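You operate a simulated robot arm through the tools that you are given. There is no shell and no other tool.

You run a simulated robot arm. Do the job below in one go: nothing can be reset, and whatever is moved stays where it is left.

Task
Test the green roller at speed 2: guard shut, brake free, mains on, start, stop, mains off.
Fine: let it run three seconds or more; one push of each button; leave the slider at 2, the belt dial and the clamp alone.

It is judged by the outcome, as a careful person would: the job done as asked, and still so three seconds after it is handed in. It fails if anything else is knocked over, pushed out of place, dropped, spilled or broken.

Robot
A 7-joint arm with a two-finger parallel gripper, fixed in place. Base frame: the origin is at the foot of the arm, x ahead of it, y to its left, z up. Units: mm, rad, N and s.
Its first joint turns from -2.304 to 2.304 rad. Payload 3.91 kg.
Tool frame: the origin (TCP) lies between the finger pads and is the grasp point; the fingertips stand 30 mm ahead of it; z points along the fingers, y is the line along which they close. The gripper opens to 110 mm. The fingers are 20 mm wide and 10 mm thick; the gripper's body (48 by 112 mm) begins 55 mm behind the TCP.
Orientation is that of the tool frame in the base frame, as a unit quaternion [w, x, y, z]. With the fingers straight down and closing along the base's y, the tool's x points along the base's -x, its y along +y and its z along -z.

Tools
- The arm moves only by the tool step_arm. Its argument "rows" is one flat list of numbers, 7 for each row, row after row: the shift along the base's x, y, z in units of 25 mm (1.0 is 25 mm), then the turn, a rotation vector about the base's x, y, z in units of 4 degrees (1.0 is 4 degrees), then the finger opening in mm, from 0 to 110. In form: [tx, ty, tz, rx, ry, rz, jaw, tx, ty, tz, rx, ry, rz, jaw, ...]. A call has 1 to 20 rows; each row shifts and turns the commanded pose from where the row before left it. A call with a number of a shift or a turn outside -1 to 1 is refused whole. Each row takes 0.2 s and may step no farther than 50 mm and 0.15 rad from the row before; otherwise, or with a gripper value out of range, the whole call is refused. A pose out of reach is approached as far as the arm can. The call stops where the force on the tool passes 40 N (or 10 N more than at its start, if that is more) or the arm is blocked; 0.2 s more then pass. Each finger travels about 108 mm/s and halts on what it meets, pressing with about 34 N; the grip force reading is that of the motor and also rises with nothing between the fingers. The clock runs only during rows and for 0.2 s after the last one: add rows that do not move to give the fingers time. It gives the time, the measured TCP pose, the force on the tool (base axes), the opening and the grip force at its end, in the units of the frame above (readings bear some noise), with the torque about the TCP (base axes, N m) and any sound that the robot's microphone picked up.
- Cameras (640 x 400 px; columns grow to the right, rows downward): "scene" is fixed at [220.2, 652, 1622.2]; the picture's right is [-0.14, -0.99, 0.00], its down [-0.83, 0.11, -0.54] and it looks along [0.53, -0.07, -0.84] (base axes); focal length 214 px, centre (320, 200). "wrist" rides on the gripper at [72, 17, -103] in the tool frame; the picture's right is [-0.23, 0.97, 0.00], its down [-0.76, -0.18, -0.62] and it looks along [-0.61, -0.14, 0.78] (tool axes); focal length 222 px, centre (320, 200). There is no depth. A picture from a camera that has moved, and an enlarged one, comes with that camera's place and axes in the base frame and with its lens.
- camera(camera): a new picture of that camera. The clock stands still meanwhile.
- zoom(camera, box): a new picture of the part [left, top, right, bottom] of that camera's present view, enlarged. The clock stands still meanwhile.
- sign_off(): hands the job in; it is judged then, once.

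Nothing tells you positions but the pictures and the camera data. Unless the task says otherwise, let go and move clear before handing in.

The tools are called by a JSON object that holds its "api" and its "payload". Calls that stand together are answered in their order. step_arm: Moves the arm, as the interface text tells. Its arguments: {"type":"object","properties":{"rows":{"type":"array","items":{"type":"number"}}},"required":["rows"]} The other tools are called the same way: camera (camera) takes a picture; zoom (camera, box) takes an enlarged picture of a part of a camera's view; sign_off () hands the job in.

At the start:

```text
time: 0.0
position: [633.2, 150.6, 1312.1]
ee_rot: [0.0, 0.0, 1.0, 0.0]
contact_force: [-0.9, 1.4, 0.3]
wrist_torque: [0.04, 0.01, -0.03]
gripper_width: 109.9
grip_force: 0.1
```

scene: 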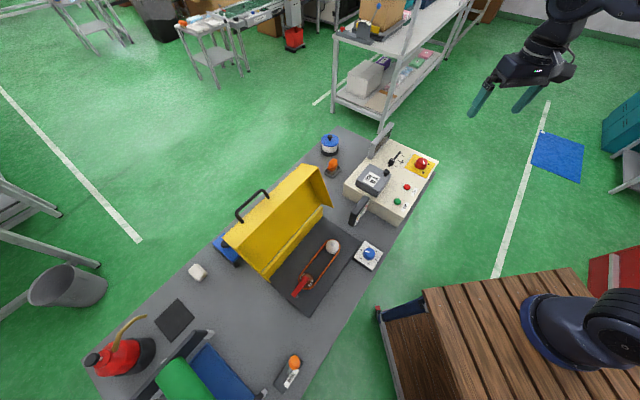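
wrist: 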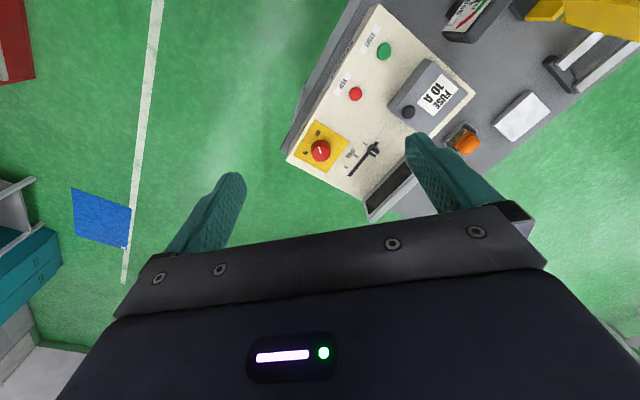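

I see a workbench with a yellow hinged guard standing open over a belt rig, a cream control box (start, stop, emergency/mains knob, a lever), and a green roller at the near end. I'll look closer at each part before moving.

{"api": "zoom", "payload": {"camera": "scene", "box": [320, 120, 450, 230]}}

{"api": "zoom", "payload": {"camera": "scene", "box": [210, 160, 390, 320]}}

{"api": "zoom", "payload": {"camera": "scene", "box": [70, 260, 320, 400]}}

{"api": "zoom", "payload": {"camera": "wrist", "box": [270, 0, 590, 220]}}

```text
3.64 times, centred on (385, 175) of scene
camera zoom: at [220.2, 652.0, 1622.2], right [-0.14, -0.99, 0.0], down [-0.83, 0.11, -0.54], along [0.53, -0.07, -0.84], focal length 780 px, centre (84, 291)
```

zoom: 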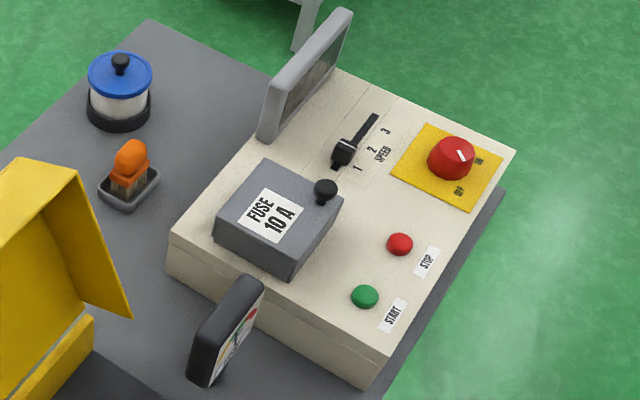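

```text
2.50 times, centred on (300, 240) of scene
camera zoom: at [220.2, 652.0, 1622.2], right [-0.14, -0.99, 0.0], down [-0.83, 0.11, -0.54], along [0.53, -0.07, -0.84], focal length 536 px, centre (370, 100)
```

zoom: 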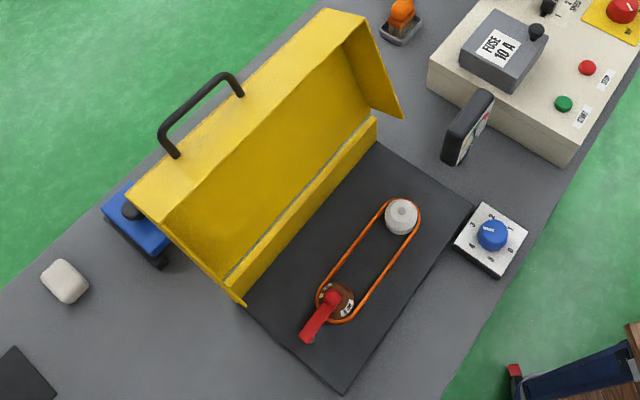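

```text
2.56 times, centred on (195, 330) of scene
camera zoom: at [220.2, 652.0, 1622.2], right [-0.14, -0.99, 0.0], down [-0.83, 0.11, -0.54], along [0.53, -0.07, -0.84], focal length 549 px, centre (640, -133)
```

zoom: 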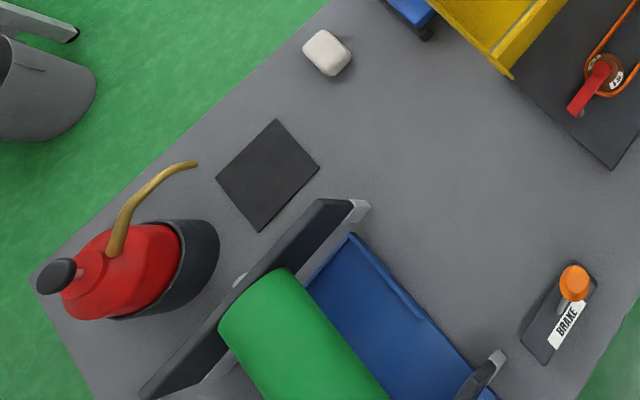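

```text
1.82 times, centred on (430, 110) of wrist
camera zoom: at [561.3, 167.8, 1414.6], right [0.23, 0.97, 0.0], down [0.76, -0.18, 0.62], along [0.61, -0.14, -0.78], focal length 404 px, centre (120, 364)
```

zoom: 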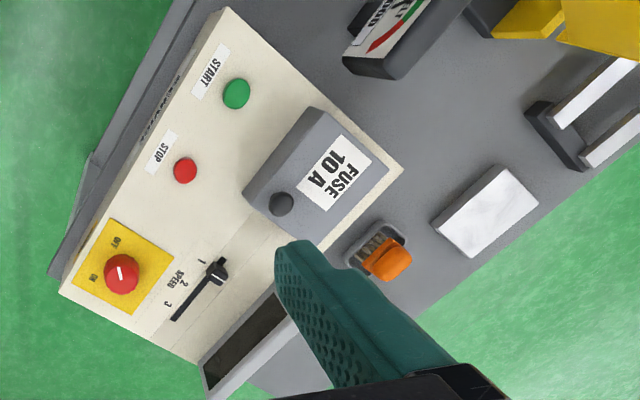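

The controls sit on the box around (810,113,~890), the guard leans back over its hinge around (550,700), and the brake is near (170,730). Next I'll move to a viewpoint that faces the guard, staying high above everything.

{"api": "step_arm", "payload": {"rows": [-0.95, 0.943, -0.46, 0, 0, 0.8, 110, -0.95, 0.943, -0.46, 0, 0, 0.8, 110, -0.95, 0.943, -0.46, 0, 0, 0.8, 110, -0.95, 0.943, -0.46, 0, 0, 0.8, 110, -0.95, 0.943, -0.46, 0, 0, 0.8, 110, -0.95, 0.943, -0.46, 0, 0, 0.8, 110, -0.95, 0.943, -0.46, 0, 0, 0.8, 110, -0.95, 0.943, -0.46, 0, 0, 0.8, 110, -0.95, 0.943, -0.46, 0, 0, 0.8, 110, -0.95, 0.943, -0.46, 0, 0, 0.8, 110, -0.95, 0.943, -0.46, 0, 0, 0.8, 110, -0.95, 0.943, -0.46, 0, 0, 0.8, 110, -0.95, 0.943, -0.46, 0, 0, 0.8, 110, -0.95, 0.943, -0.46, 0, 0, 0.8, 110]}}

{"api": "camera", "payload": {"camera": "wrist"}}

{"api": "camera", "payload": {"camera": "scene"}}

```text
time: 3.0
position: [300.7, 482.8, 1148.6]
ee_rot: [0.001, -0.382, 0.924, 0.001]
contact_force: [-0.1, 0.2, 0.9]
wrist_torque: [-0.02, 0.0, -0.01]
gripper_width: 110.0
grip_force: 0.0
```

```text
taken
camera wrist: at [236.9, 443.5, 1252.0], right [-0.53, 0.85, 0.0], down [0.66, 0.41, 0.62], along [0.53, 0.33, -0.78], focal length 222 px, centre (320, 200)
```

wrist: 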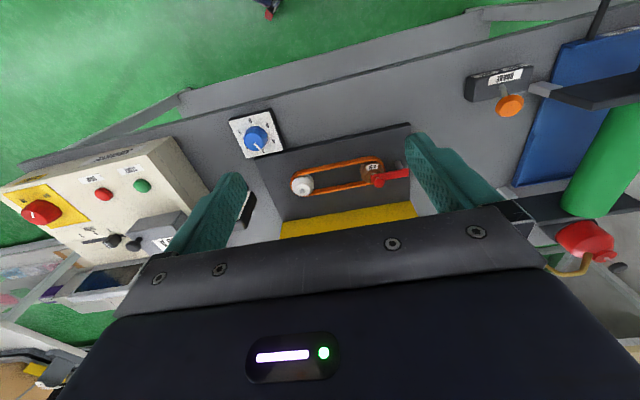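

```text
taken
```

scene: 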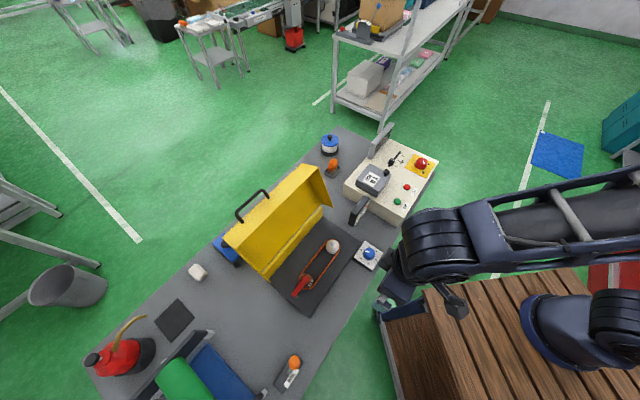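

The wrist view is upside down and shows the rig, belt dial, brake and control box. I'll zoom in on the details.

{"api": "zoom", "payload": {"camera": "wrist", "box": [440, 50, 560, 130]}}

{"api": "zoom", "payload": {"camera": "wrist", "box": [220, 90, 430, 240]}}

{"api": "zoom", "payload": {"camera": "wrist", "box": [0, 120, 220, 270]}}

{"api": "zoom", "payload": {"camera": "scene", "box": [205, 160, 345, 290]}}

{"api": "zoom", "payload": {"camera": "scene", "box": [260, 340, 320, 400]}}

{"api": "zoom", "payload": {"camera": "scene", "box": [380, 140, 440, 180]}}

```text
5.00 times, centred on (500, 90) of wrist
camera zoom: at [236.9, 443.5, 1252.0], right [-0.53, 0.85, 0.0], down [0.66, 0.41, 0.62], along [0.53, 0.33, -0.78], focal length 1111 px, centre (-580, 750)
```

zoom: 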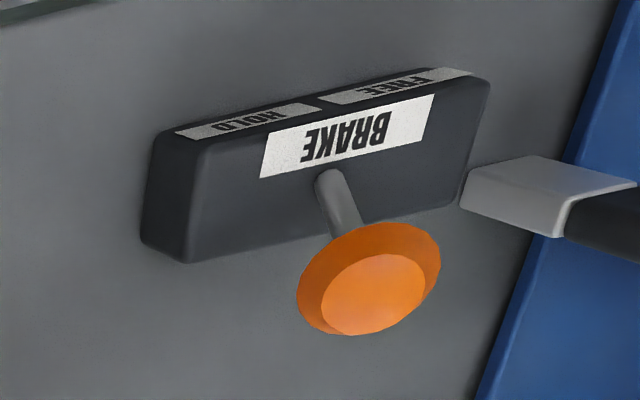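

```text
2.67 times, centred on (325, 165) of wrist
camera zoom: at [236.9, 443.5, 1252.0], right [-0.53, 0.85, 0.0], down [0.66, 0.41, 0.62], along [0.53, 0.33, -0.78], focal length 592 px, centre (307, 293)
```

zoom: 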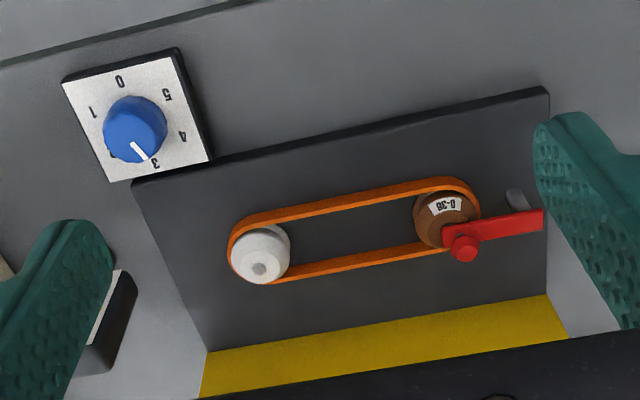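

```text
2.67 times, centred on (110, 195) of wrist
camera zoom: at [236.9, 443.5, 1252.0], right [-0.53, 0.85, 0.0], down [0.66, 0.41, 0.62], along [0.53, 0.33, -0.78], focal length 592 px, centre (880, 213)
```

zoom: 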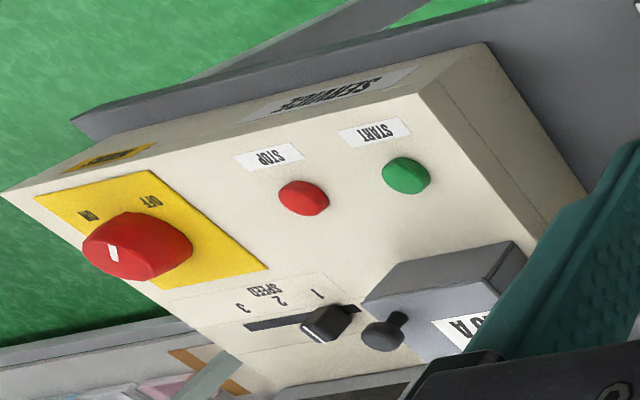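

```text
3.08 times, centred on (275, 225) of scene
camera zoom: at [220.2, 652.0, 1622.2], right [-0.14, -0.99, 0.0], down [-0.83, 0.11, -0.54], along [0.53, -0.07, -0.84], focal length 660 px, centre (458, 123)
```

zoom: 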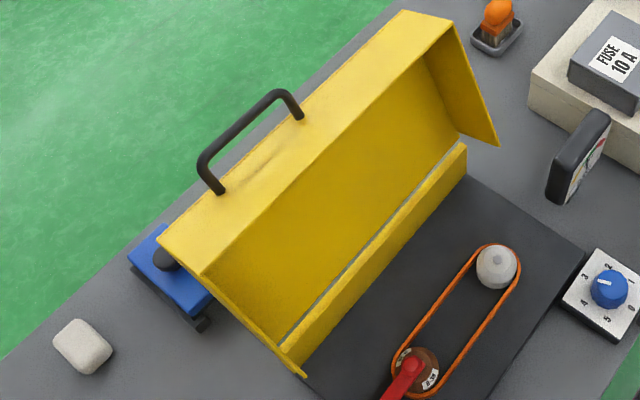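

```text
6.67 times, centred on (290, 370) of scene
camera zoom: at [220.2, 652.0, 1622.2], right [-0.14, -0.99, 0.0], down [-0.83, 0.11, -0.54], along [0.53, -0.07, -0.84], focal length 1430 px, centre (520, -933)
```

zoom: 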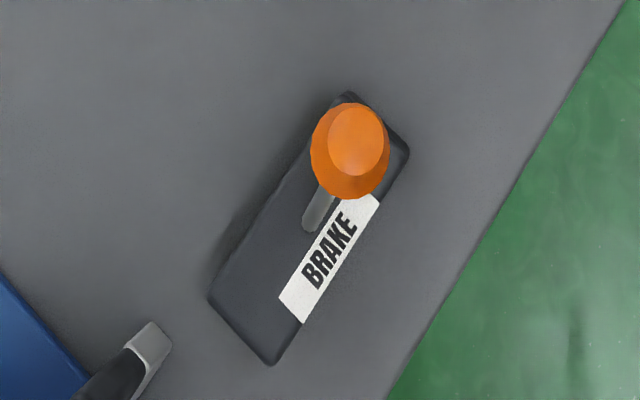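

```text
10.00 times, centred on (410, 160) of scene
camera zoom: at [220.2, 652.0, 1622.2], right [-0.14, -0.99, 0.0], down [-0.83, 0.11, -0.54], along [0.53, -0.07, -0.84], focal length 2145 px, centre (-580, 600)
```

zoom: 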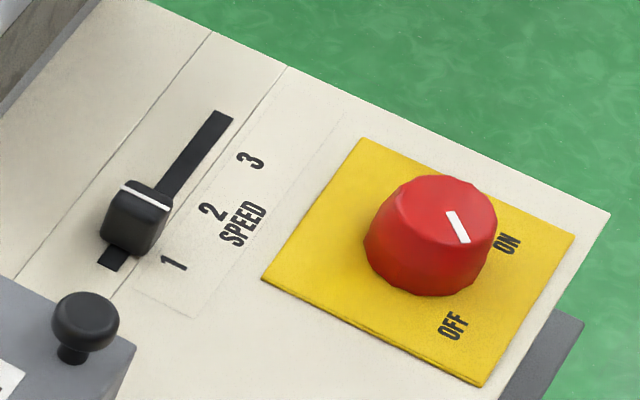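

The guard lid leans about 20° back past vertical, with its handle bar at about (545,796,1143). The slider is at 1, and the brake lever leans to HOLD. I'll turn the gripper so it closes across the handle bar and take a hover position in front of it.

{"api": "step_arm", "payload": {"rows": [0.28, 0.415, 0.2, 0, 0, -1, 40, 0.28, 0.415, 0.2, 0, 0, -1, 40, 0.28, 0.415, 0.2, 0, 0, -1, 40, 0.28, 0.415, 0.2, 0, 0, -1, 40, 0.28, 0.415, 0.2, 0, 0, -1, 40, 0.28, 0.415, 0.2, 0, 0, -1, 40, 0.28, 0.415, 0.2, 0, 0, -1, 40, 0.28, 0.415, 0.2, 0, 0, -1, 40, 0.28, 0.415, 0.2, 0, 0, -1, 40, 0.28, 0.415, 0.2, 0, 0, -1, 40, 0.28, 0.415, 0.2, 0, 0, -1, 40, 0.28, 0.415, 0.2, 0, 0, -1, 40, 0.28, 0.415, 0.2, 0, 0, -1, 40, 0.28, 0.415, 0.2, 0, 0, -1, 40, 0.28, 0.415, 0.2, 0, 0, -1, 40, 0.28, 0.415, 0.2, 0, 0, -1, 40, 0.28, 0.415, 0.2, 0, 0, -1, 40, 0.28, 0.415, 0.2, 0, 0, -1, 40, 0.28, 0.415, 0.2, 0, 0, -1, 40, 0.28, 0.415, 0.2, 0, 0, -1, 40]}}

{"api": "step_arm", "payload": {"rows": [0, 0, 0, 0, 0, -1, 40, 0, 0, 0, 0, 0, -1, 40, 0, 0, 0, 0, 0, -0.5, 40, 0, 0, 0, 0.663, -0.663, 0, 40, 0, 0, 0, 0.663, -0.663, 0, 40, 0, 0, 0, 0.663, -0.663, 0, 40, 0, 0, 0, 0.663, -0.663, 0, 40, 0, 0, 0, 0.663, -0.663, 0, 40, 0, 0, 0, 0.663, -0.663, 0, 40, 0, 0, 0, 0.663, -0.663, 0, 40, 0, 0, 0, 0.663, -0.663, 0, 40]}}

{"api": "camera", "payload": {"camera": "wrist"}}

{"api": "camera", "payload": {"camera": "scene"}}

```text
time: 7.2
position: [440.7, 689.3, 1249.5]
ee_rot: [0.0, 0.303, 0.953, 0.001]
contact_force: [0.3, -0.2, 0.2]
wrist_torque: [0.03, -0.01, -0.01]
gripper_width: 39.9
grip_force: 0.2
```

```text
time: 9.6
position: [441.3, 689.8, 1249.9]
ee_rot: [0.098, 0.37, 0.892, 0.24]
contact_force: [0.3, -0.5, 0.2]
wrist_torque: [0.0, 0.02, 0.02]
gripper_width: 40.1
grip_force: 0.1
```

```text
taken
camera wrist: at [363.3, 714.6, 1348.1], right [0.76, 0.43, 0.49], down [0.21, -0.87, 0.45], along [0.62, -0.24, -0.75], focal length 222 px, centre (320, 200)
```

wrist: 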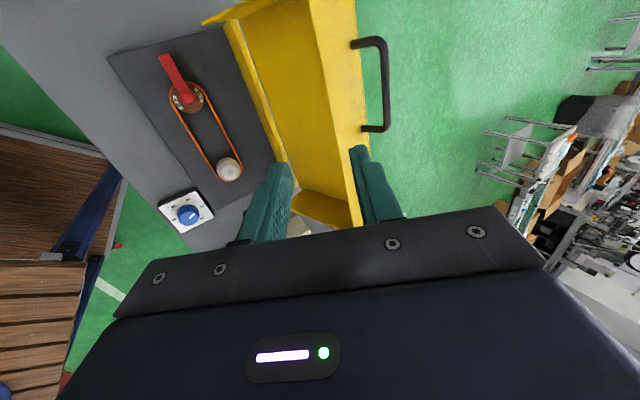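

```text
taken
```

scene: 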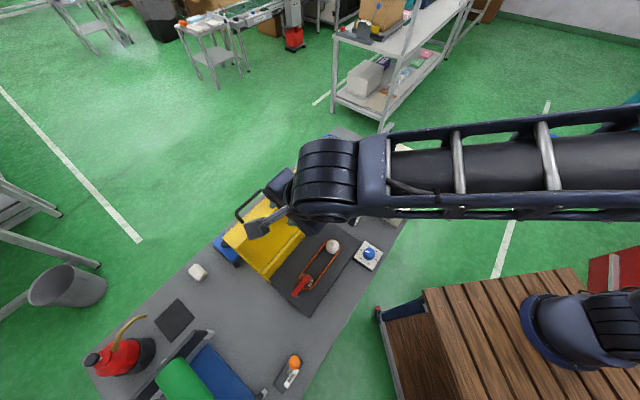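

Both cameras agree the handle bar is at about (546,798,1140), lying along the bench's long direction. I'll come in along the finger direction with the jaws straddling it.

{"api": "step_arm", "payload": {"rows": [0.718, 0.753, -0.297, 0, 0, 0, 32, 0.718, 0.753, -0.297, 0, 0, 0, 32, 0.718, 0.753, -0.297, 0, 0, 0, 32, 0.718, 0.753, -0.297, 0, 0, 0, 32]}}

{"api": "camera", "payload": {"camera": "wrist"}}

{"api": "camera", "payload": {"camera": "scene"}}

```text
time: 10.6
position: [511.5, 765.6, 1221.3]
ee_rot: [0.1, 0.371, 0.892, 0.239]
contact_force: [-0.9, 0.7, 0.6]
wrist_torque: [0.03, 0.0, -0.01]
gripper_width: 32.0
grip_force: 0.1
```

```text
taken
camera wrist: at [434.0, 790.8, 1319.7], right [0.76, 0.43, 0.49], down [0.21, -0.87, 0.45], along [0.62, -0.24, -0.75], focal length 222 px, centre (320, 200)
```

wrist: 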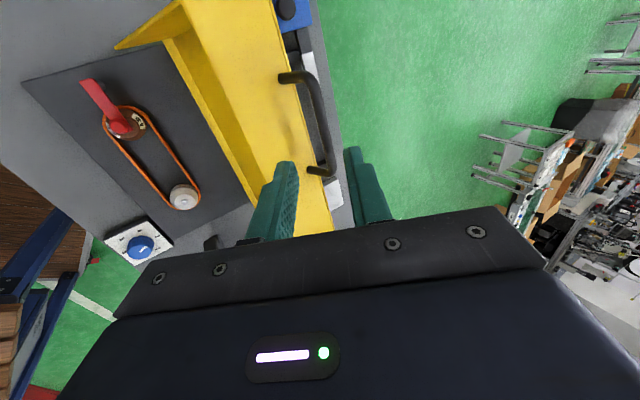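

```text
taken
```

scene: 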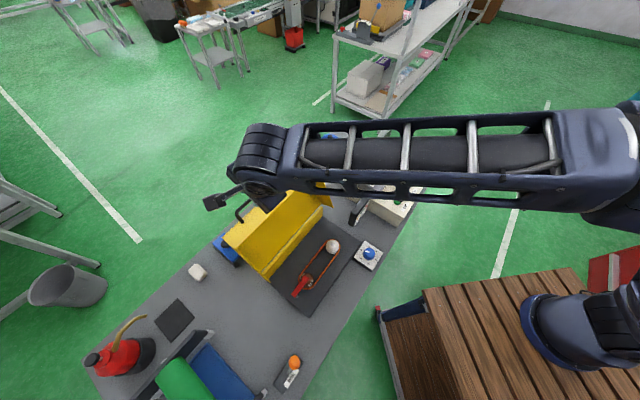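

Reach is fine and the bar lines up between the fingers. Now I'll advance onto the bar.

{"api": "step_arm", "payload": {"rows": [0.299, 0.278, -0.703, 0, 0, 0, 32, 0.299, 0.278, -0.703, 0, 0, 0, 32, 0.299, 0.278, -0.703, 0, 0, 0, 32, 0.299, 0.278, -0.703, 0, 0, 0, 32]}}

{"api": "camera", "payload": {"camera": "wrist"}}

```text
time: 11.6
position: [542.7, 792.6, 1150.7]
ee_rot: [0.099, 0.372, 0.892, 0.239]
contact_force: [0.1, 0.8, 0.2]
wrist_torque: [0.0, -0.03, -0.01]
gripper_width: 32.0
grip_force: 0.1
```

```text
taken
camera wrist: at [465.1, 817.4, 1248.9], right [0.76, 0.43, 0.49], down [0.21, -0.87, 0.45], along [0.62, -0.24, -0.75], focal length 222 px, centre (320, 200)
```

wrist: 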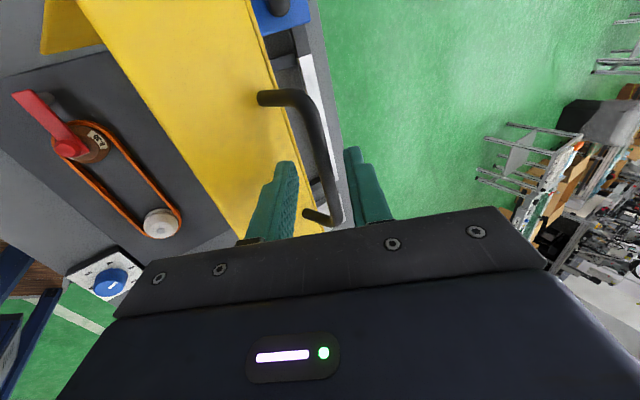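

The bar is between the fingers with no contact. Before pulling, I'll look more closely at the hinge line so I can plan the arc.

{"api": "zoom", "payload": {"camera": "scene", "box": [220, 180, 340, 280]}}

{"api": "zoom", "payload": {"camera": "wrist", "box": [20, 0, 340, 240]}}

```text
4.00 times, centred on (280, 230) of scene
camera zoom: at [220.2, 652.0, 1622.2], right [-0.14, -0.99, 0.0], down [-0.83, 0.11, -0.54], along [0.53, -0.07, -0.84], focal length 858 px, centre (480, 80)
```

zoom: 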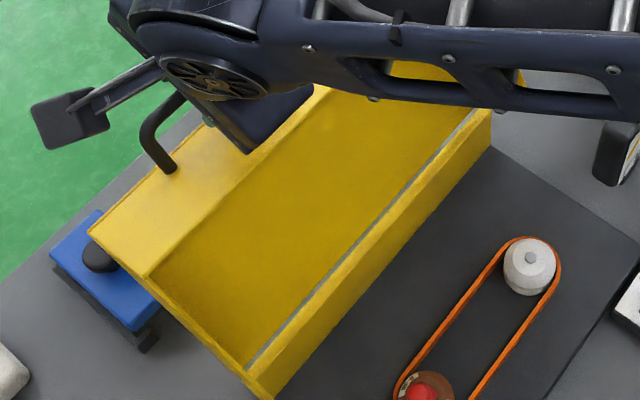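

```text
1.67 times, centred on (180, 120) of wrist
camera zoom: at [465.1, 817.4, 1248.9], right [0.76, 0.43, 0.49], down [0.21, -0.87, 0.45], along [0.62, -0.24, -0.75], focal length 370 px, centre (553, 333)
```

zoom: 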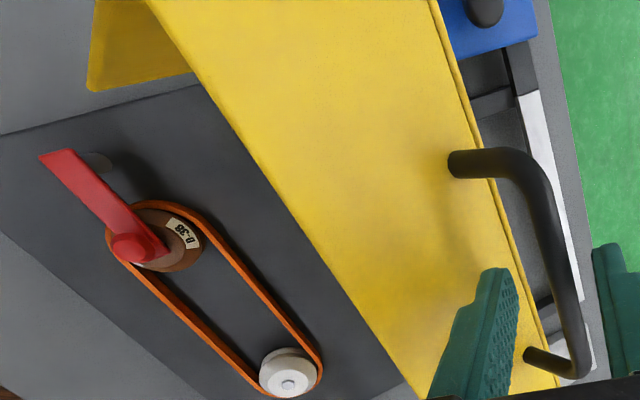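

The hinge axis is at about o=880 mm along the outward diagonal, z≈893, so the bar's radius is about 257 mm. I'll hold the bar loosely and swing it over the top along that arc.

{"api": "step_arm", "payload": {"rows": [0, 0, 0, 0, 0, 0, 20, 0, 0, 0, 0, 0, 0, 20, -0.52, -0.52, 0.192, 0.193, -0.193, 0, 20, -0.506, -0.506, 0.116, 0.193, -0.193, 0, 20, -0.509, -0.509, 0.068, 0.193, -0.193, 0, 20, -0.512, -0.512, 0.016, 0.193, -0.193, 0, 20]}}

{"api": "camera", "payload": {"camera": "wrist"}}

{"api": "camera", "payload": {"camera": "scene"}}

```text
time: 13.0
position: [491.5, 741.2, 1159.2]
ee_rot: [0.112, 0.366, 0.882, 0.273]
contact_force: [0.4, 1.1, -1.0]
wrist_torque: [0.03, 0.0, -0.03]
gripper_width: 20.1
grip_force: 0.2
```

```text
taken
camera wrist: at [408.7, 761.1, 1254.1], right [0.73, 0.41, 0.55], down [0.18, -0.89, 0.41], along [0.66, -0.2, -0.73], focal length 222 px, centre (320, 200)
```

wrist: 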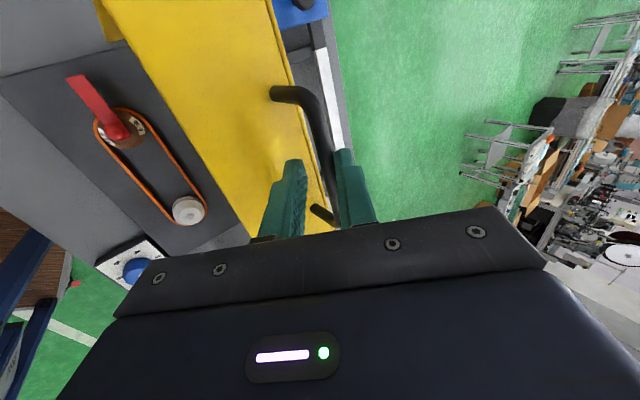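

```text
taken
```

scene: 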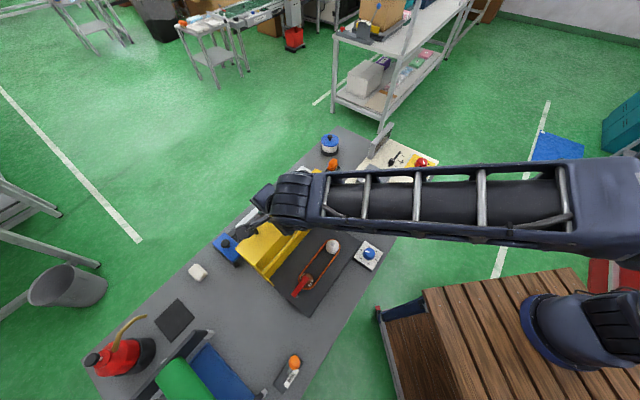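

The lid is following the gripper with almost no force. I'll continue the arc over and down.

{"api": "step_arm", "payload": {"rows": [-0.512, -0.512, -0.032, 0.193, -0.193, 0, 20, -0.509, -0.509, -0.084, 0.193, -0.193, 0, 20, -0.506, -0.506, -0.132, 0.193, -0.193, 0, 20, -0.495, -0.495, -0.184, 0.193, -0.193, 0, 20, -0.489, -0.489, -0.228, 0.193, -0.193, 0, 20, -0.475, -0.475, -0.28, 0.193, -0.193, 0, 20, -0.461, -0.461, -0.32, 0.193, -0.193, 0, 20, -0.441, -0.441, -0.368, 0.193, -0.193, 0, 20, -0.427, -0.427, -0.412, 0.193, -0.193, 0, 20, -0.402, -0.402, -0.452, 0.193, -0.193, 0, 20]}}

{"api": "camera", "payload": {"camera": "wrist"}}

{"api": "camera", "payload": {"camera": "scene"}}

```text
time: 15.2
position: [372.9, 624.6, 1097.2]
ee_rot: [0.147, 0.354, 0.852, 0.356]
contact_force: [-0.1, 0.2, -1.3]
wrist_torque: [-0.02, 0.04, 0.02]
gripper_width: 20.9
grip_force: 0.7
```

```text
taken
camera wrist: at [277.6, 632.1, 1182.2], right [0.65, 0.32, 0.69], down [0.14, -0.94, 0.31], along [0.75, -0.11, -0.65], focal length 222 px, centre (320, 200)
```

wrist: 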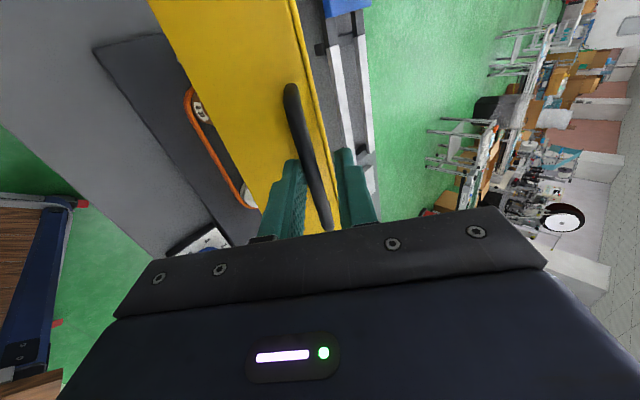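

```text
taken
```

scene: 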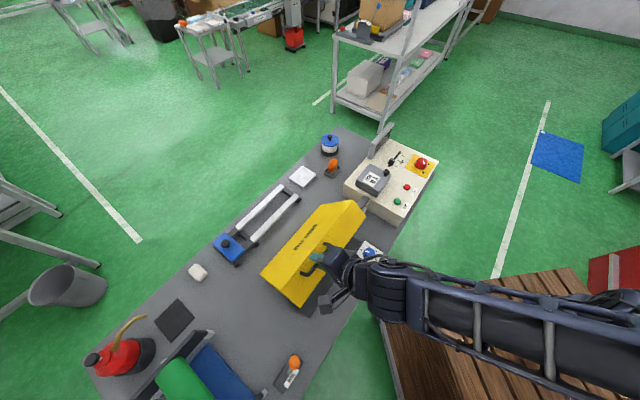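

The lid is past vertical and still in hand. I'll lower it the rest of the way gently.

{"api": "step_arm", "payload": {"rows": [-0.379, -0.379, -0.484, 0.193, -0.193, 0, 20, -0.356, -0.356, -0.524, 0.193, -0.193, 0, 20, -0.328, -0.328, -0.56, 0.193, -0.193, 0, 20, -0.303, -0.303, -0.588, 0.193, -0.193, 0, 20, -0.274, -0.274, -0.62, 0.193, -0.193, 0, 20, -0.238, -0.238, -0.64, 0.193, -0.193, 0, 20, -0.209, -0.209, -0.664, 0.193, -0.193, 0, 20, -0.175, -0.175, -0.684, 0.193, -0.193, 0, 20, -0.144, -0.144, -0.7, 0.193, -0.193, 0, 20]}}

{"api": "camera", "payload": {"camera": "wrist"}}

{"api": "camera", "payload": {"camera": "scene"}}

```text
time: 17.2
position: [311.4, 560.7, 960.2]
ee_rot: [0.176, 0.34, 0.819, 0.427]
contact_force: [-0.8, -1.6, -0.6]
wrist_torque: [-0.06, 0.04, -0.01]
gripper_width: 20.9
grip_force: 1.1
```

```text
taken
camera wrist: at [208.2, 559.5, 1033.9], right [0.56, 0.23, 0.8], down [0.1, -0.97, 0.21], along [0.82, -0.03, -0.57], focal length 222 px, centre (320, 200)
```

wrist: 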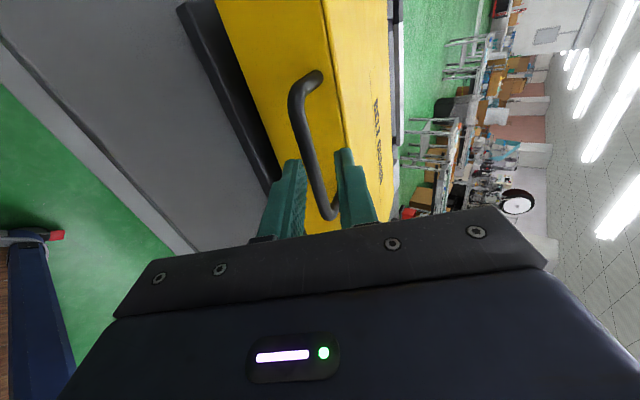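

```text
taken
```

scene: 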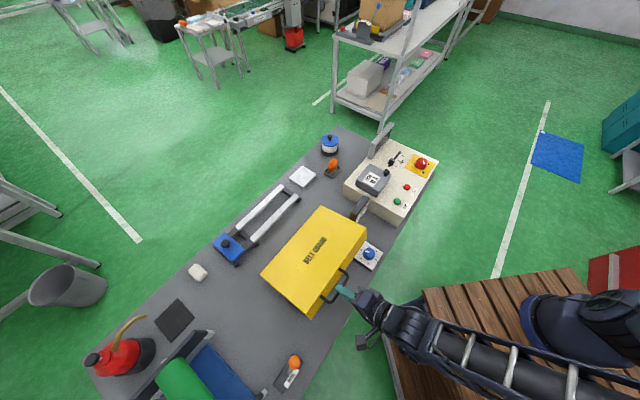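

The guard is almost down, about 15–20° to go. I'll lower it in smaller steps until it seats.

{"api": "step_arm", "payload": {"rows": [-0.054, -0.054, -0.354, 0.097, -0.097, 0, 20, -0.054, -0.054, -0.354, 0.097, -0.097, 0, 20, -0.036, -0.036, -0.36, 0.097, -0.097, 0, 20, -0.036, -0.036, -0.36, 0.097, -0.097, 0, 20, -0.02, -0.02, -0.36, 0.097, -0.097, 0, 20, -0.02, -0.02, -0.36, 0.097, -0.097, 0, 20]}}

{"api": "zoom", "payload": {"camera": "scene", "box": [240, 190, 400, 330]}}

{"api": "camera", "payload": {"camera": "wrist"}}

```text
time: 18.6
position: [308.3, 557.8, 908.7]
ee_rot: [0.186, 0.335, 0.806, 0.451]
contact_force: [0.4, 0.3, 0.0]
wrist_torque: [-0.01, 0.0, -0.02]
gripper_width: 20.0
grip_force: 0.1
```

```text
2.86 times, centred on (320, 260) of scene
camera zoom: at [220.2, 652.0, 1622.2], right [-0.14, -0.99, 0.0], down [-0.83, 0.11, -0.54], along [0.53, -0.07, -0.84], focal length 613 px, centre (320, 29)
```

zoom: 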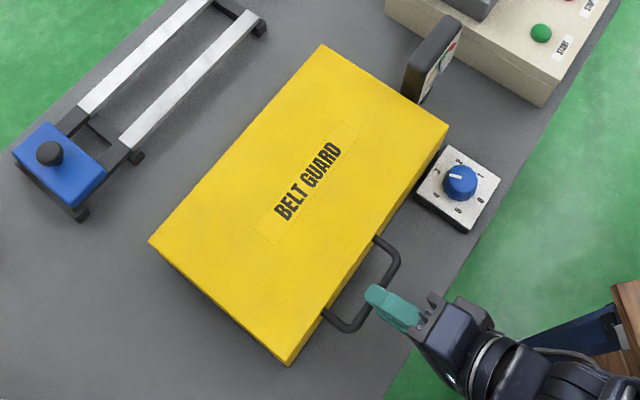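

```text
taken
camera wrist: at [199.6, 552.8, 976.8], right [0.52, 0.2, 0.83], down [0.1, -0.98, 0.17], along [0.85, -0.01, -0.53], focal length 222 px, centre (320, 200)
```

wrist: 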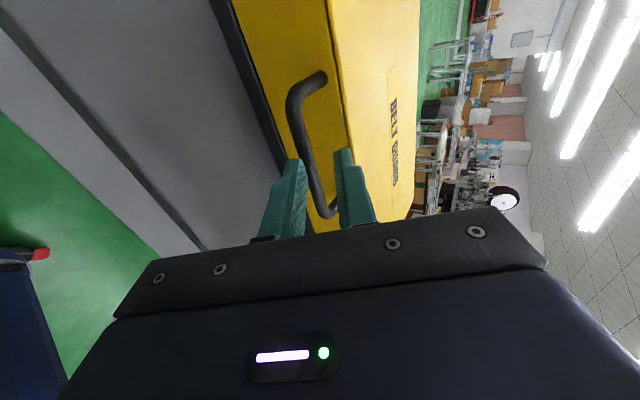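

The lid looks close to flat. I'll keep lowering in small steps and watch for seating force.

{"api": "step_arm", "payload": {"rows": [0, 0, -0.24, 0.06, -0.06, 0, 20, 0, 0, -0.24, 0.06, -0.06, 0, 20, 0, 0, -0.24, 0.06, -0.06, 0, 20, 0, 0, -0.24, 0.06, -0.06, 0, 20]}}

{"api": "camera", "payload": {"camera": "wrist"}}

{"api": "zoom", "payload": {"camera": "scene", "box": [240, 190, 400, 330]}}

```text
time: 19.6
position: [307.6, 558.5, 883.2]
ee_rot: [0.19, 0.334, 0.8, 0.461]
contact_force: [3.7, 2.5, 20.6]
wrist_torque: [0.26, -0.52, -0.01]
gripper_width: 30.5
grip_force: 10.0
```

```text
taken
camera wrist: at [199.6, 552.3, 951.3], right [0.51, 0.18, 0.84], down [0.09, -0.98, 0.16], along [0.86, 0.0, -0.52], focal length 222 px, centre (320, 200)
```

wrist: 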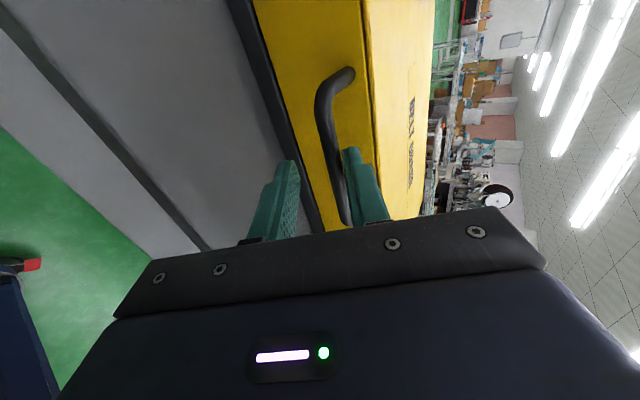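

```text
2.86 times, centred on (320, 260) of scene
camera zoom: at [220.2, 652.0, 1622.2], right [-0.14, -0.99, 0.0], down [-0.83, 0.11, -0.54], along [0.53, -0.07, -0.84], focal length 613 px, centre (320, 29)
```

zoom: 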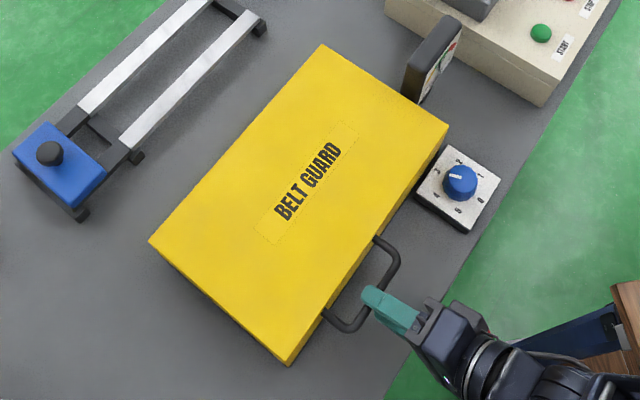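

The guard was already seated; the extra lowering only pressed on the bar (20 N). I'll relieve that, open the jaws, back off along the fingers and rise.

{"api": "step_arm", "payload": {"rows": [0, 0, 0.4, 0, 0, 0, 25, 0, 0, 0.4, 0, 0, 0, 44, -0.25, -0.25, 0.19, 0, 0, 0, 44, -0.5, -0.5, 0.375, 0, 0, 0, 44, -0.5, -0.5, 0.375, 0, 0, 0, 44, -0.3, -0.3, 0.7, -0.6, 0.6, 0, 44, 0, 0, 1, -0.65, 0.65, 0, 44, 0, 0, 1, -0.65, 0.65, 0, 44, 0, 0, 1, -0.65, 0.65, 0, 44, 0, 0, 1, -0.65, 0.65, 0, 44]}}

{"api": "camera", "payload": {"camera": "scene"}}

{"api": "camera", "payload": {"camera": "wrist"}}

```text
time: 21.8
position: [268.4, 519.3, 1044.6]
ee_rot: [0.134, 0.358, 0.864, 0.328]
contact_force: [0.0, 0.6, 0.0]
wrist_torque: [-0.01, -0.01, 0.01]
gripper_width: 44.2
grip_force: 0.0
```

```text
taken
```

scene: 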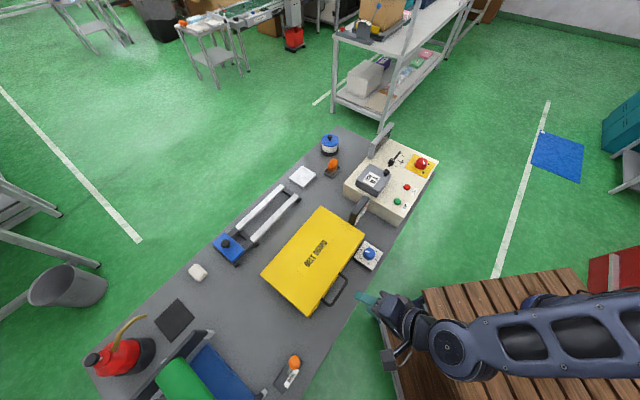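

```text
taken
camera wrist: at [177.7, 531.2, 1134.1], right [0.68, 0.35, 0.64], down [0.15, -0.93, 0.35], along [0.72, -0.14, -0.68], focal length 222 px, centre (320, 200)
```

wrist: 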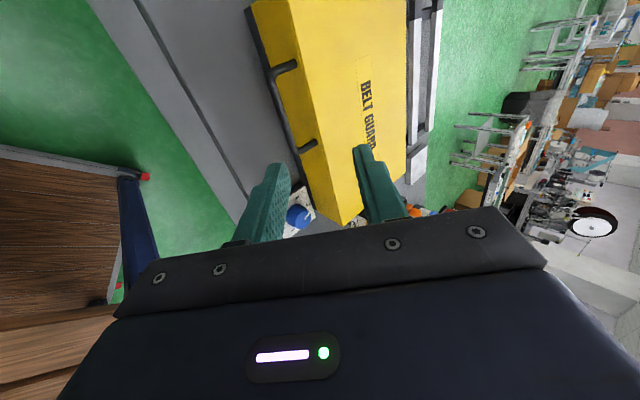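

The guard is shut. Next I'll move above the brake lever, with the fingers coming vertical, to inspect it.

{"api": "step_arm", "payload": {"rows": [-0.324, 0.63, 0.1, -0.612, 0.612, 0, 20, -0.324, 0.63, 0.02, -0.612, 0.612, 0, 20, -0.324, 0.63, 0.02, -0.612, 0.612, 0, 0, -0.324, 0.63, 0.02, -0.612, 0.612, 0, 0, -0.324, 0.63, 0.02, -0.612, 0.612, 0, 0, -0.324, 0.63, 0.02, -0.612, 0.612, 0, 0, -0.324, 0.63, 0.02, -0.612, 0.612, 0, 0, -0.324, 0.63, 0.02, -0.612, 0.612, 0, 0, -0.324, 0.63, 0.02, -0.612, 0.612, 0, 0, -0.324, 0.63, 0.02, -0.612, 0.612, 0, 0, -0.324, 0.63, 0.02, -0.612, 0.612, 0, 0, -0.324, 0.63, 0.02, -0.612, 0.612, 0, 0]}}

{"api": "camera", "payload": {"camera": "wrist"}}

{"api": "camera", "payload": {"camera": "scene"}}

```text
time: 24.4
position: [171.8, 708.4, 1053.6]
ee_rot: [-0.001, 0.385, 0.923, 0.0]
contact_force: [0.1, 0.7, -0.1]
wrist_torque: [0.02, -0.03, 0.0]
gripper_width: 0.0
grip_force: 33.6
```

```text
taken
camera wrist: at [132.1, 772.2, 1157.3], right [0.85, 0.53, 0.0], down [0.41, -0.67, 0.62], along [0.33, -0.53, -0.78], focal length 222 px, centre (320, 200)
```

wrist: 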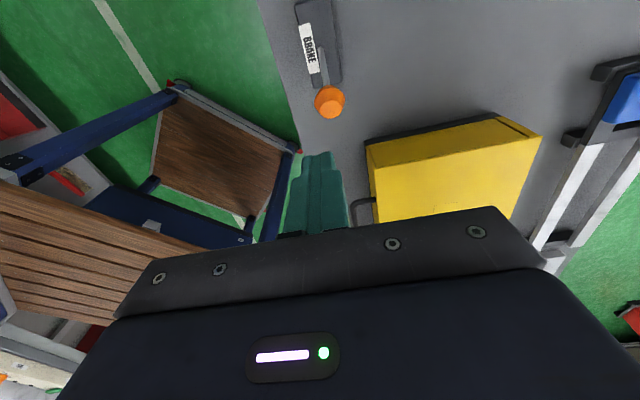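

```text
taken
```

scene: 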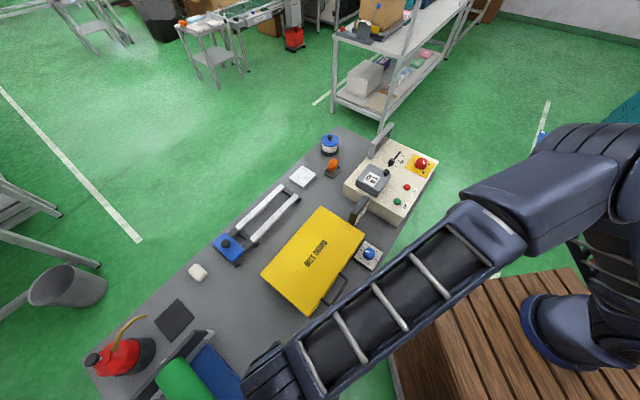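

{"api": "zoom", "payload": {"camera": "wrist", "box": [270, 0, 390, 130]}}

```text
3.08 times, centred on (330, 65) of wrist
camera zoom: at [132.1, 772.2, 1157.3], right [0.85, 0.53, 0.0], down [0.41, -0.67, 0.62], along [0.33, -0.53, -0.78], focal length 684 px, centre (289, 615)
```

zoom: 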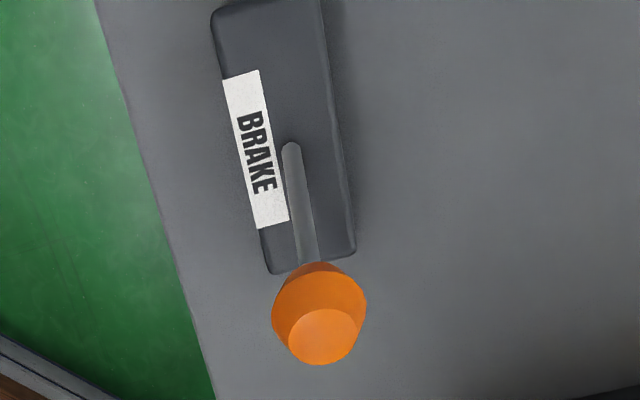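

The brake knob is at about (174,726,917), tilted about 27° to the HOLD side, with its pivot near (145,752,840). With closed fingers I'll come down on its HOLD side and push toward FREE.

{"api": "step_arm", "payload": {"rows": [0.62, -0.23, 0, 0, 0, 0, 0, 0.62, -0.23, 0, 0, 0, 0, 0, 0, 0, -0.857, 0, 0, 0, 0, 0, 0, -0.857, 0, 0, 0, 0, 0, 0, -0.857, 0, 0, 0, 0, 0, 0, -0.857, 0, 0, 0, 0, 0, 0, -0.857, 0, 0, 0, 0, 0, 0, -0.857, 0, 0, 0, 0]}}

{"api": "camera", "payload": {"camera": "wrist"}}

{"api": "camera", "payload": {"camera": "scene"}}

```text
time: 26.2
position: [201.9, 695.9, 925.4]
ee_rot: [-0.001, 0.383, 0.924, 0.0]
contact_force: [0.0, -0.1, -0.4]
wrist_torque: [0.01, 0.02, -0.01]
gripper_width: 0.1
grip_force: 34.2
```

```text
taken
camera wrist: at [163.4, 759.7, 1028.7], right [0.85, 0.53, 0.0], down [0.41, -0.67, 0.62], along [0.33, -0.53, -0.78], focal length 222 px, centre (320, 200)
```

wrist: 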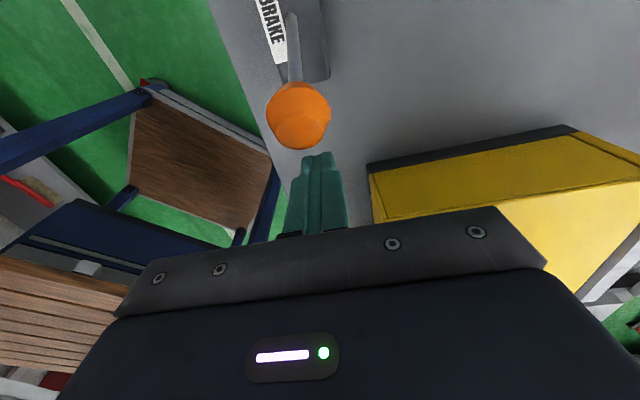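

```text
taken
```

scene: 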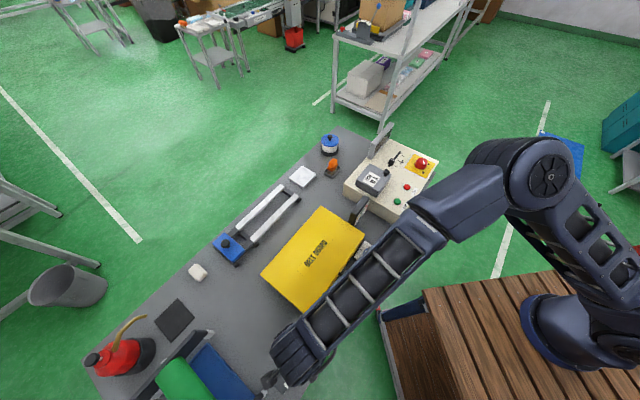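

The fingers are lined up behind the knob on the HOLD side. I'll push toward FREE in steps.

{"api": "step_arm", "payload": {"rows": [-0.424, 0.424, 0, 0, 0, 0, 0, -0.424, 0.424, 0, 0, 0, 0, 0, -0.424, 0.424, 0, 0, 0, 0, 0, -0.424, 0.424, 0, 0, 0, 0, 0, -0.424, 0.424, 0, 0, 0, 0, 0]}}

{"api": "camera", "payload": {"camera": "wrist"}}

```text
time: 27.4
position: [151.5, 750.3, 923.2]
ee_rot: [0.0, 0.384, 0.923, 0.0]
contact_force: [-0.6, 0.4, 0.5]
wrist_torque: [-0.02, 0.03, -0.02]
gripper_width: 0.0
grip_force: 33.9
```

```text
taken
camera wrist: at [110.8, 813.4, 1027.3], right [0.85, 0.53, 0.0], down [0.41, -0.67, 0.62], along [0.33, -0.53, -0.78], focal length 222 px, centre (320, 200)
```

wrist: 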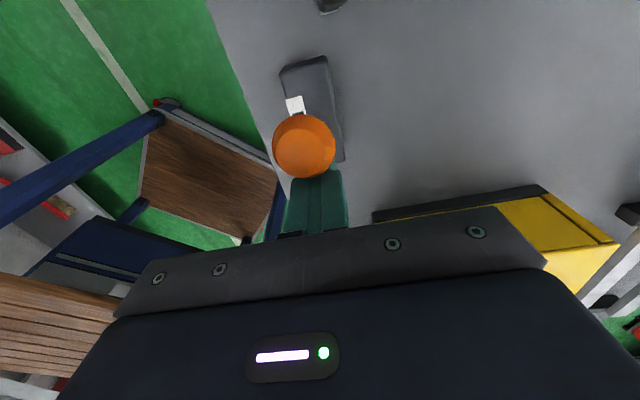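

The lever is moving across with little force. I'll continue to the FREE end.

{"api": "step_arm", "payload": {"rows": [-0.424, 0.424, 0, 0, 0, 0, 0, -0.424, 0.424, 0, 0, 0, 0, 0]}}

{"api": "camera", "payload": {"camera": "wrist"}}

```text
time: 28.0
position: [133.7, 765.3, 924.3]
ee_rot: [0.006, 0.384, 0.923, -0.002]
contact_force: [10.7, -23.1, 12.6]
wrist_torque: [-0.19, 0.02, 0.13]
gripper_width: 0.0
grip_force: 33.6
stopped in row 2: the force on the tool passed its limit at 58 N (the readings are from after the stop); the commanded pose is now the measured one
```

```text
taken
camera wrist: at [94.9, 830.7, 1026.0], right [0.85, 0.52, 0.0], down [0.41, -0.66, 0.63], along [0.33, -0.54, -0.77], focal length 222 px, centre (320, 200)
```

wrist: 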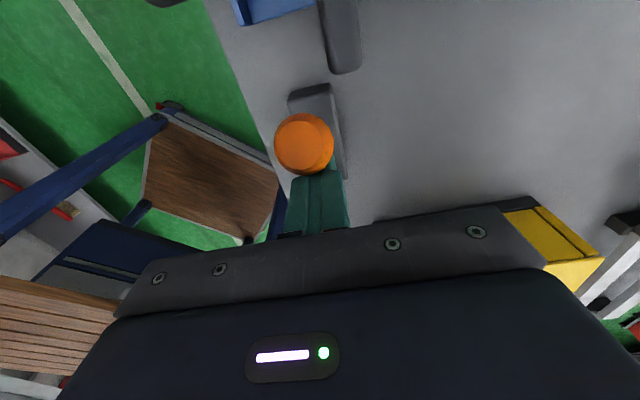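

The force rose at (134,765), which is where I predicted the FREE end stop. I'll back off and check.

{"api": "step_arm", "payload": {"rows": [0.4, -0.4, 0, 0, 0, 0, 0, 0.6, -0.6, 0, 0, 0, 0, 0, 0.3, -0.3, 0.8, 0, 0, 0, 0, 0, 0, 1, 0, 0, 0, 0, 0, 0, 1, 0, 0, 0, 0, 0, 0, 1, 0, 0, 0, 0, 0, 0, 1, 0, 0, 0, 0]}}

{"api": "zoom", "payload": {"camera": "wrist", "box": [240, 0, 400, 130]}}

{"api": "camera", "payload": {"camera": "scene"}}

```text
time: 29.6
position: [167.6, 734.8, 1041.9]
ee_rot: [0.005, 0.386, 0.923, -0.004]
contact_force: [0.8, 0.7, -1.1]
wrist_torque: [-0.06, 0.01, 0.02]
gripper_width: 0.2
grip_force: 33.4
```

```text
3.08 times, centred on (320, 65) of wrist
camera zoom: at [127.8, 798.9, 1144.5], right [0.85, 0.52, 0.0], down [0.41, -0.66, 0.63], along [0.33, -0.54, -0.78], focal length 684 px, centre (320, 615)
```

zoom: 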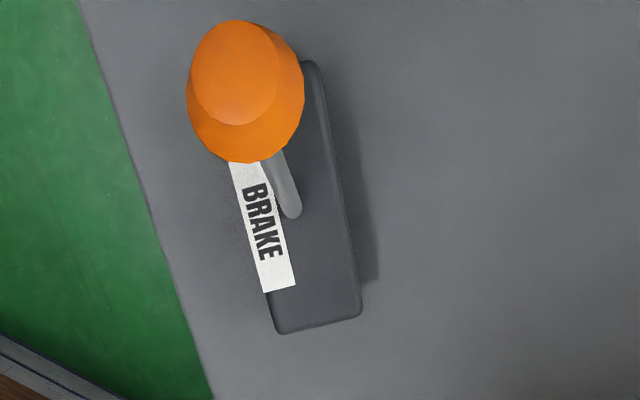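

```text
taken
```

scene: 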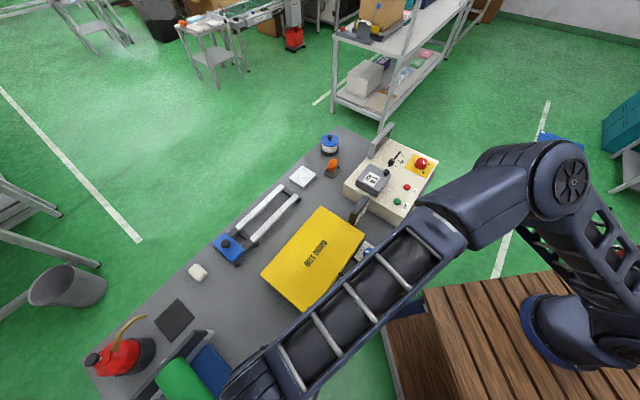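

The brake lever now leans to FREE. Next I'll rise and travel over to the control box, hovering above the speed slider for a close look.

{"api": "step_arm", "payload": {"rows": [0.3, -0.2, 0.8, 0, 0, 0, 0, 0.6, -0.45, 0.8, 0, 0, 0, 0, 0.963, -0.71, 0.8, 0, 0, 0, 0, 0.963, -0.71, 0.8, 0, 0, 0, 0, 0.963, -0.71, 0.4, 0, 0, 0, 0, 0.963, -0.71, 0.1, 0, 0, 0, 0, 0.963, -0.71, 0, 0, 0, 0, 0, 0.963, -0.71, 0, 0, 0, 0, 0, 0.963, -0.71, 0, 0, 0, 0, 0, 0.963, -0.71, 0, 0, 0, 0, 0, 0.963, -0.71, 0, 0, 0, 0, 0, 0.963, -0.71, 0, 0, 0, 0, 0, 0.963, -0.71, 0, 0, 0, 0, 0, 0.963, -0.71, 0, 0, 0, 0, 0]}}

{"api": "step_arm", "payload": {"rows": [0.963, -0.71, 0, 0, 0, 0, 0, 0.963, -0.71, 0, 0, 0, 0, 0, 0.963, -0.71, 0, 0, 0, 0, 0, 0.963, -0.71, 0, 0, 0, 0, 0, 0.963, -0.71, 0, 0, 0, 0, 0, 0.963, -0.71, 0, 0, 0, 0, 0, 0.963, -0.71, 0, 0, 0, 0, 0, 0.963, -0.71, 0, 0, 0, 0, 0, 0.963, -0.71, 0, 0, 0, 0, 0, 0.963, -0.71, 0, 0, 0, 0, 0, 0.963, -0.71, 0, 0, 0, 0, 0, 0.963, -0.71, 0, 0, 0, 0, 0, 0.963, -0.71, 0, 0, 0, 0, 0]}}

{"api": "camera", "payload": {"camera": "wrist"}}

{"api": "camera", "payload": {"camera": "scene"}}

```text
time: 32.6
position: [480.4, 506.0, 1132.8]
ee_rot: [0.004, 0.384, 0.923, -0.003]
contact_force: [-0.7, 0.6, 0.7]
wrist_torque: [-0.04, -0.04, -0.01]
gripper_width: 0.3
grip_force: 34.3
```

```text
time: 35.4
position: [791.0, 272.6, 1134.3]
ee_rot: [0.004, 0.385, 0.923, -0.003]
contact_force: [-0.4, -0.5, 0.5]
wrist_torque: [-0.03, 0.0, -0.04]
gripper_width: 0.0
grip_force: 33.8
```

```text
taken
camera wrist: at [750.6, 336.8, 1238.6], right [0.85, 0.53, 0.0], down [0.41, -0.66, 0.63], along [0.33, -0.54, -0.78], focal length 222 px, centre (320, 200)
```

wrist: 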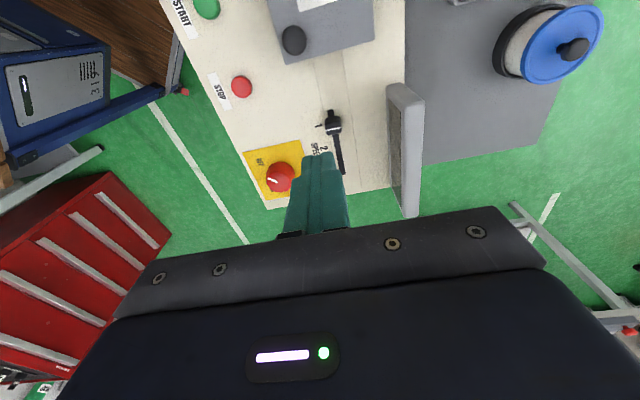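

```text
taken
```

scene: 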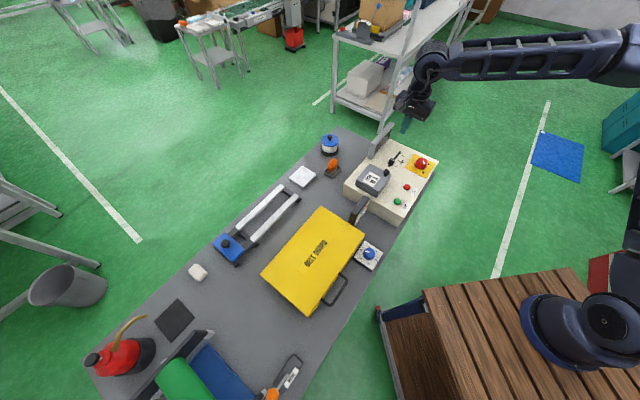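

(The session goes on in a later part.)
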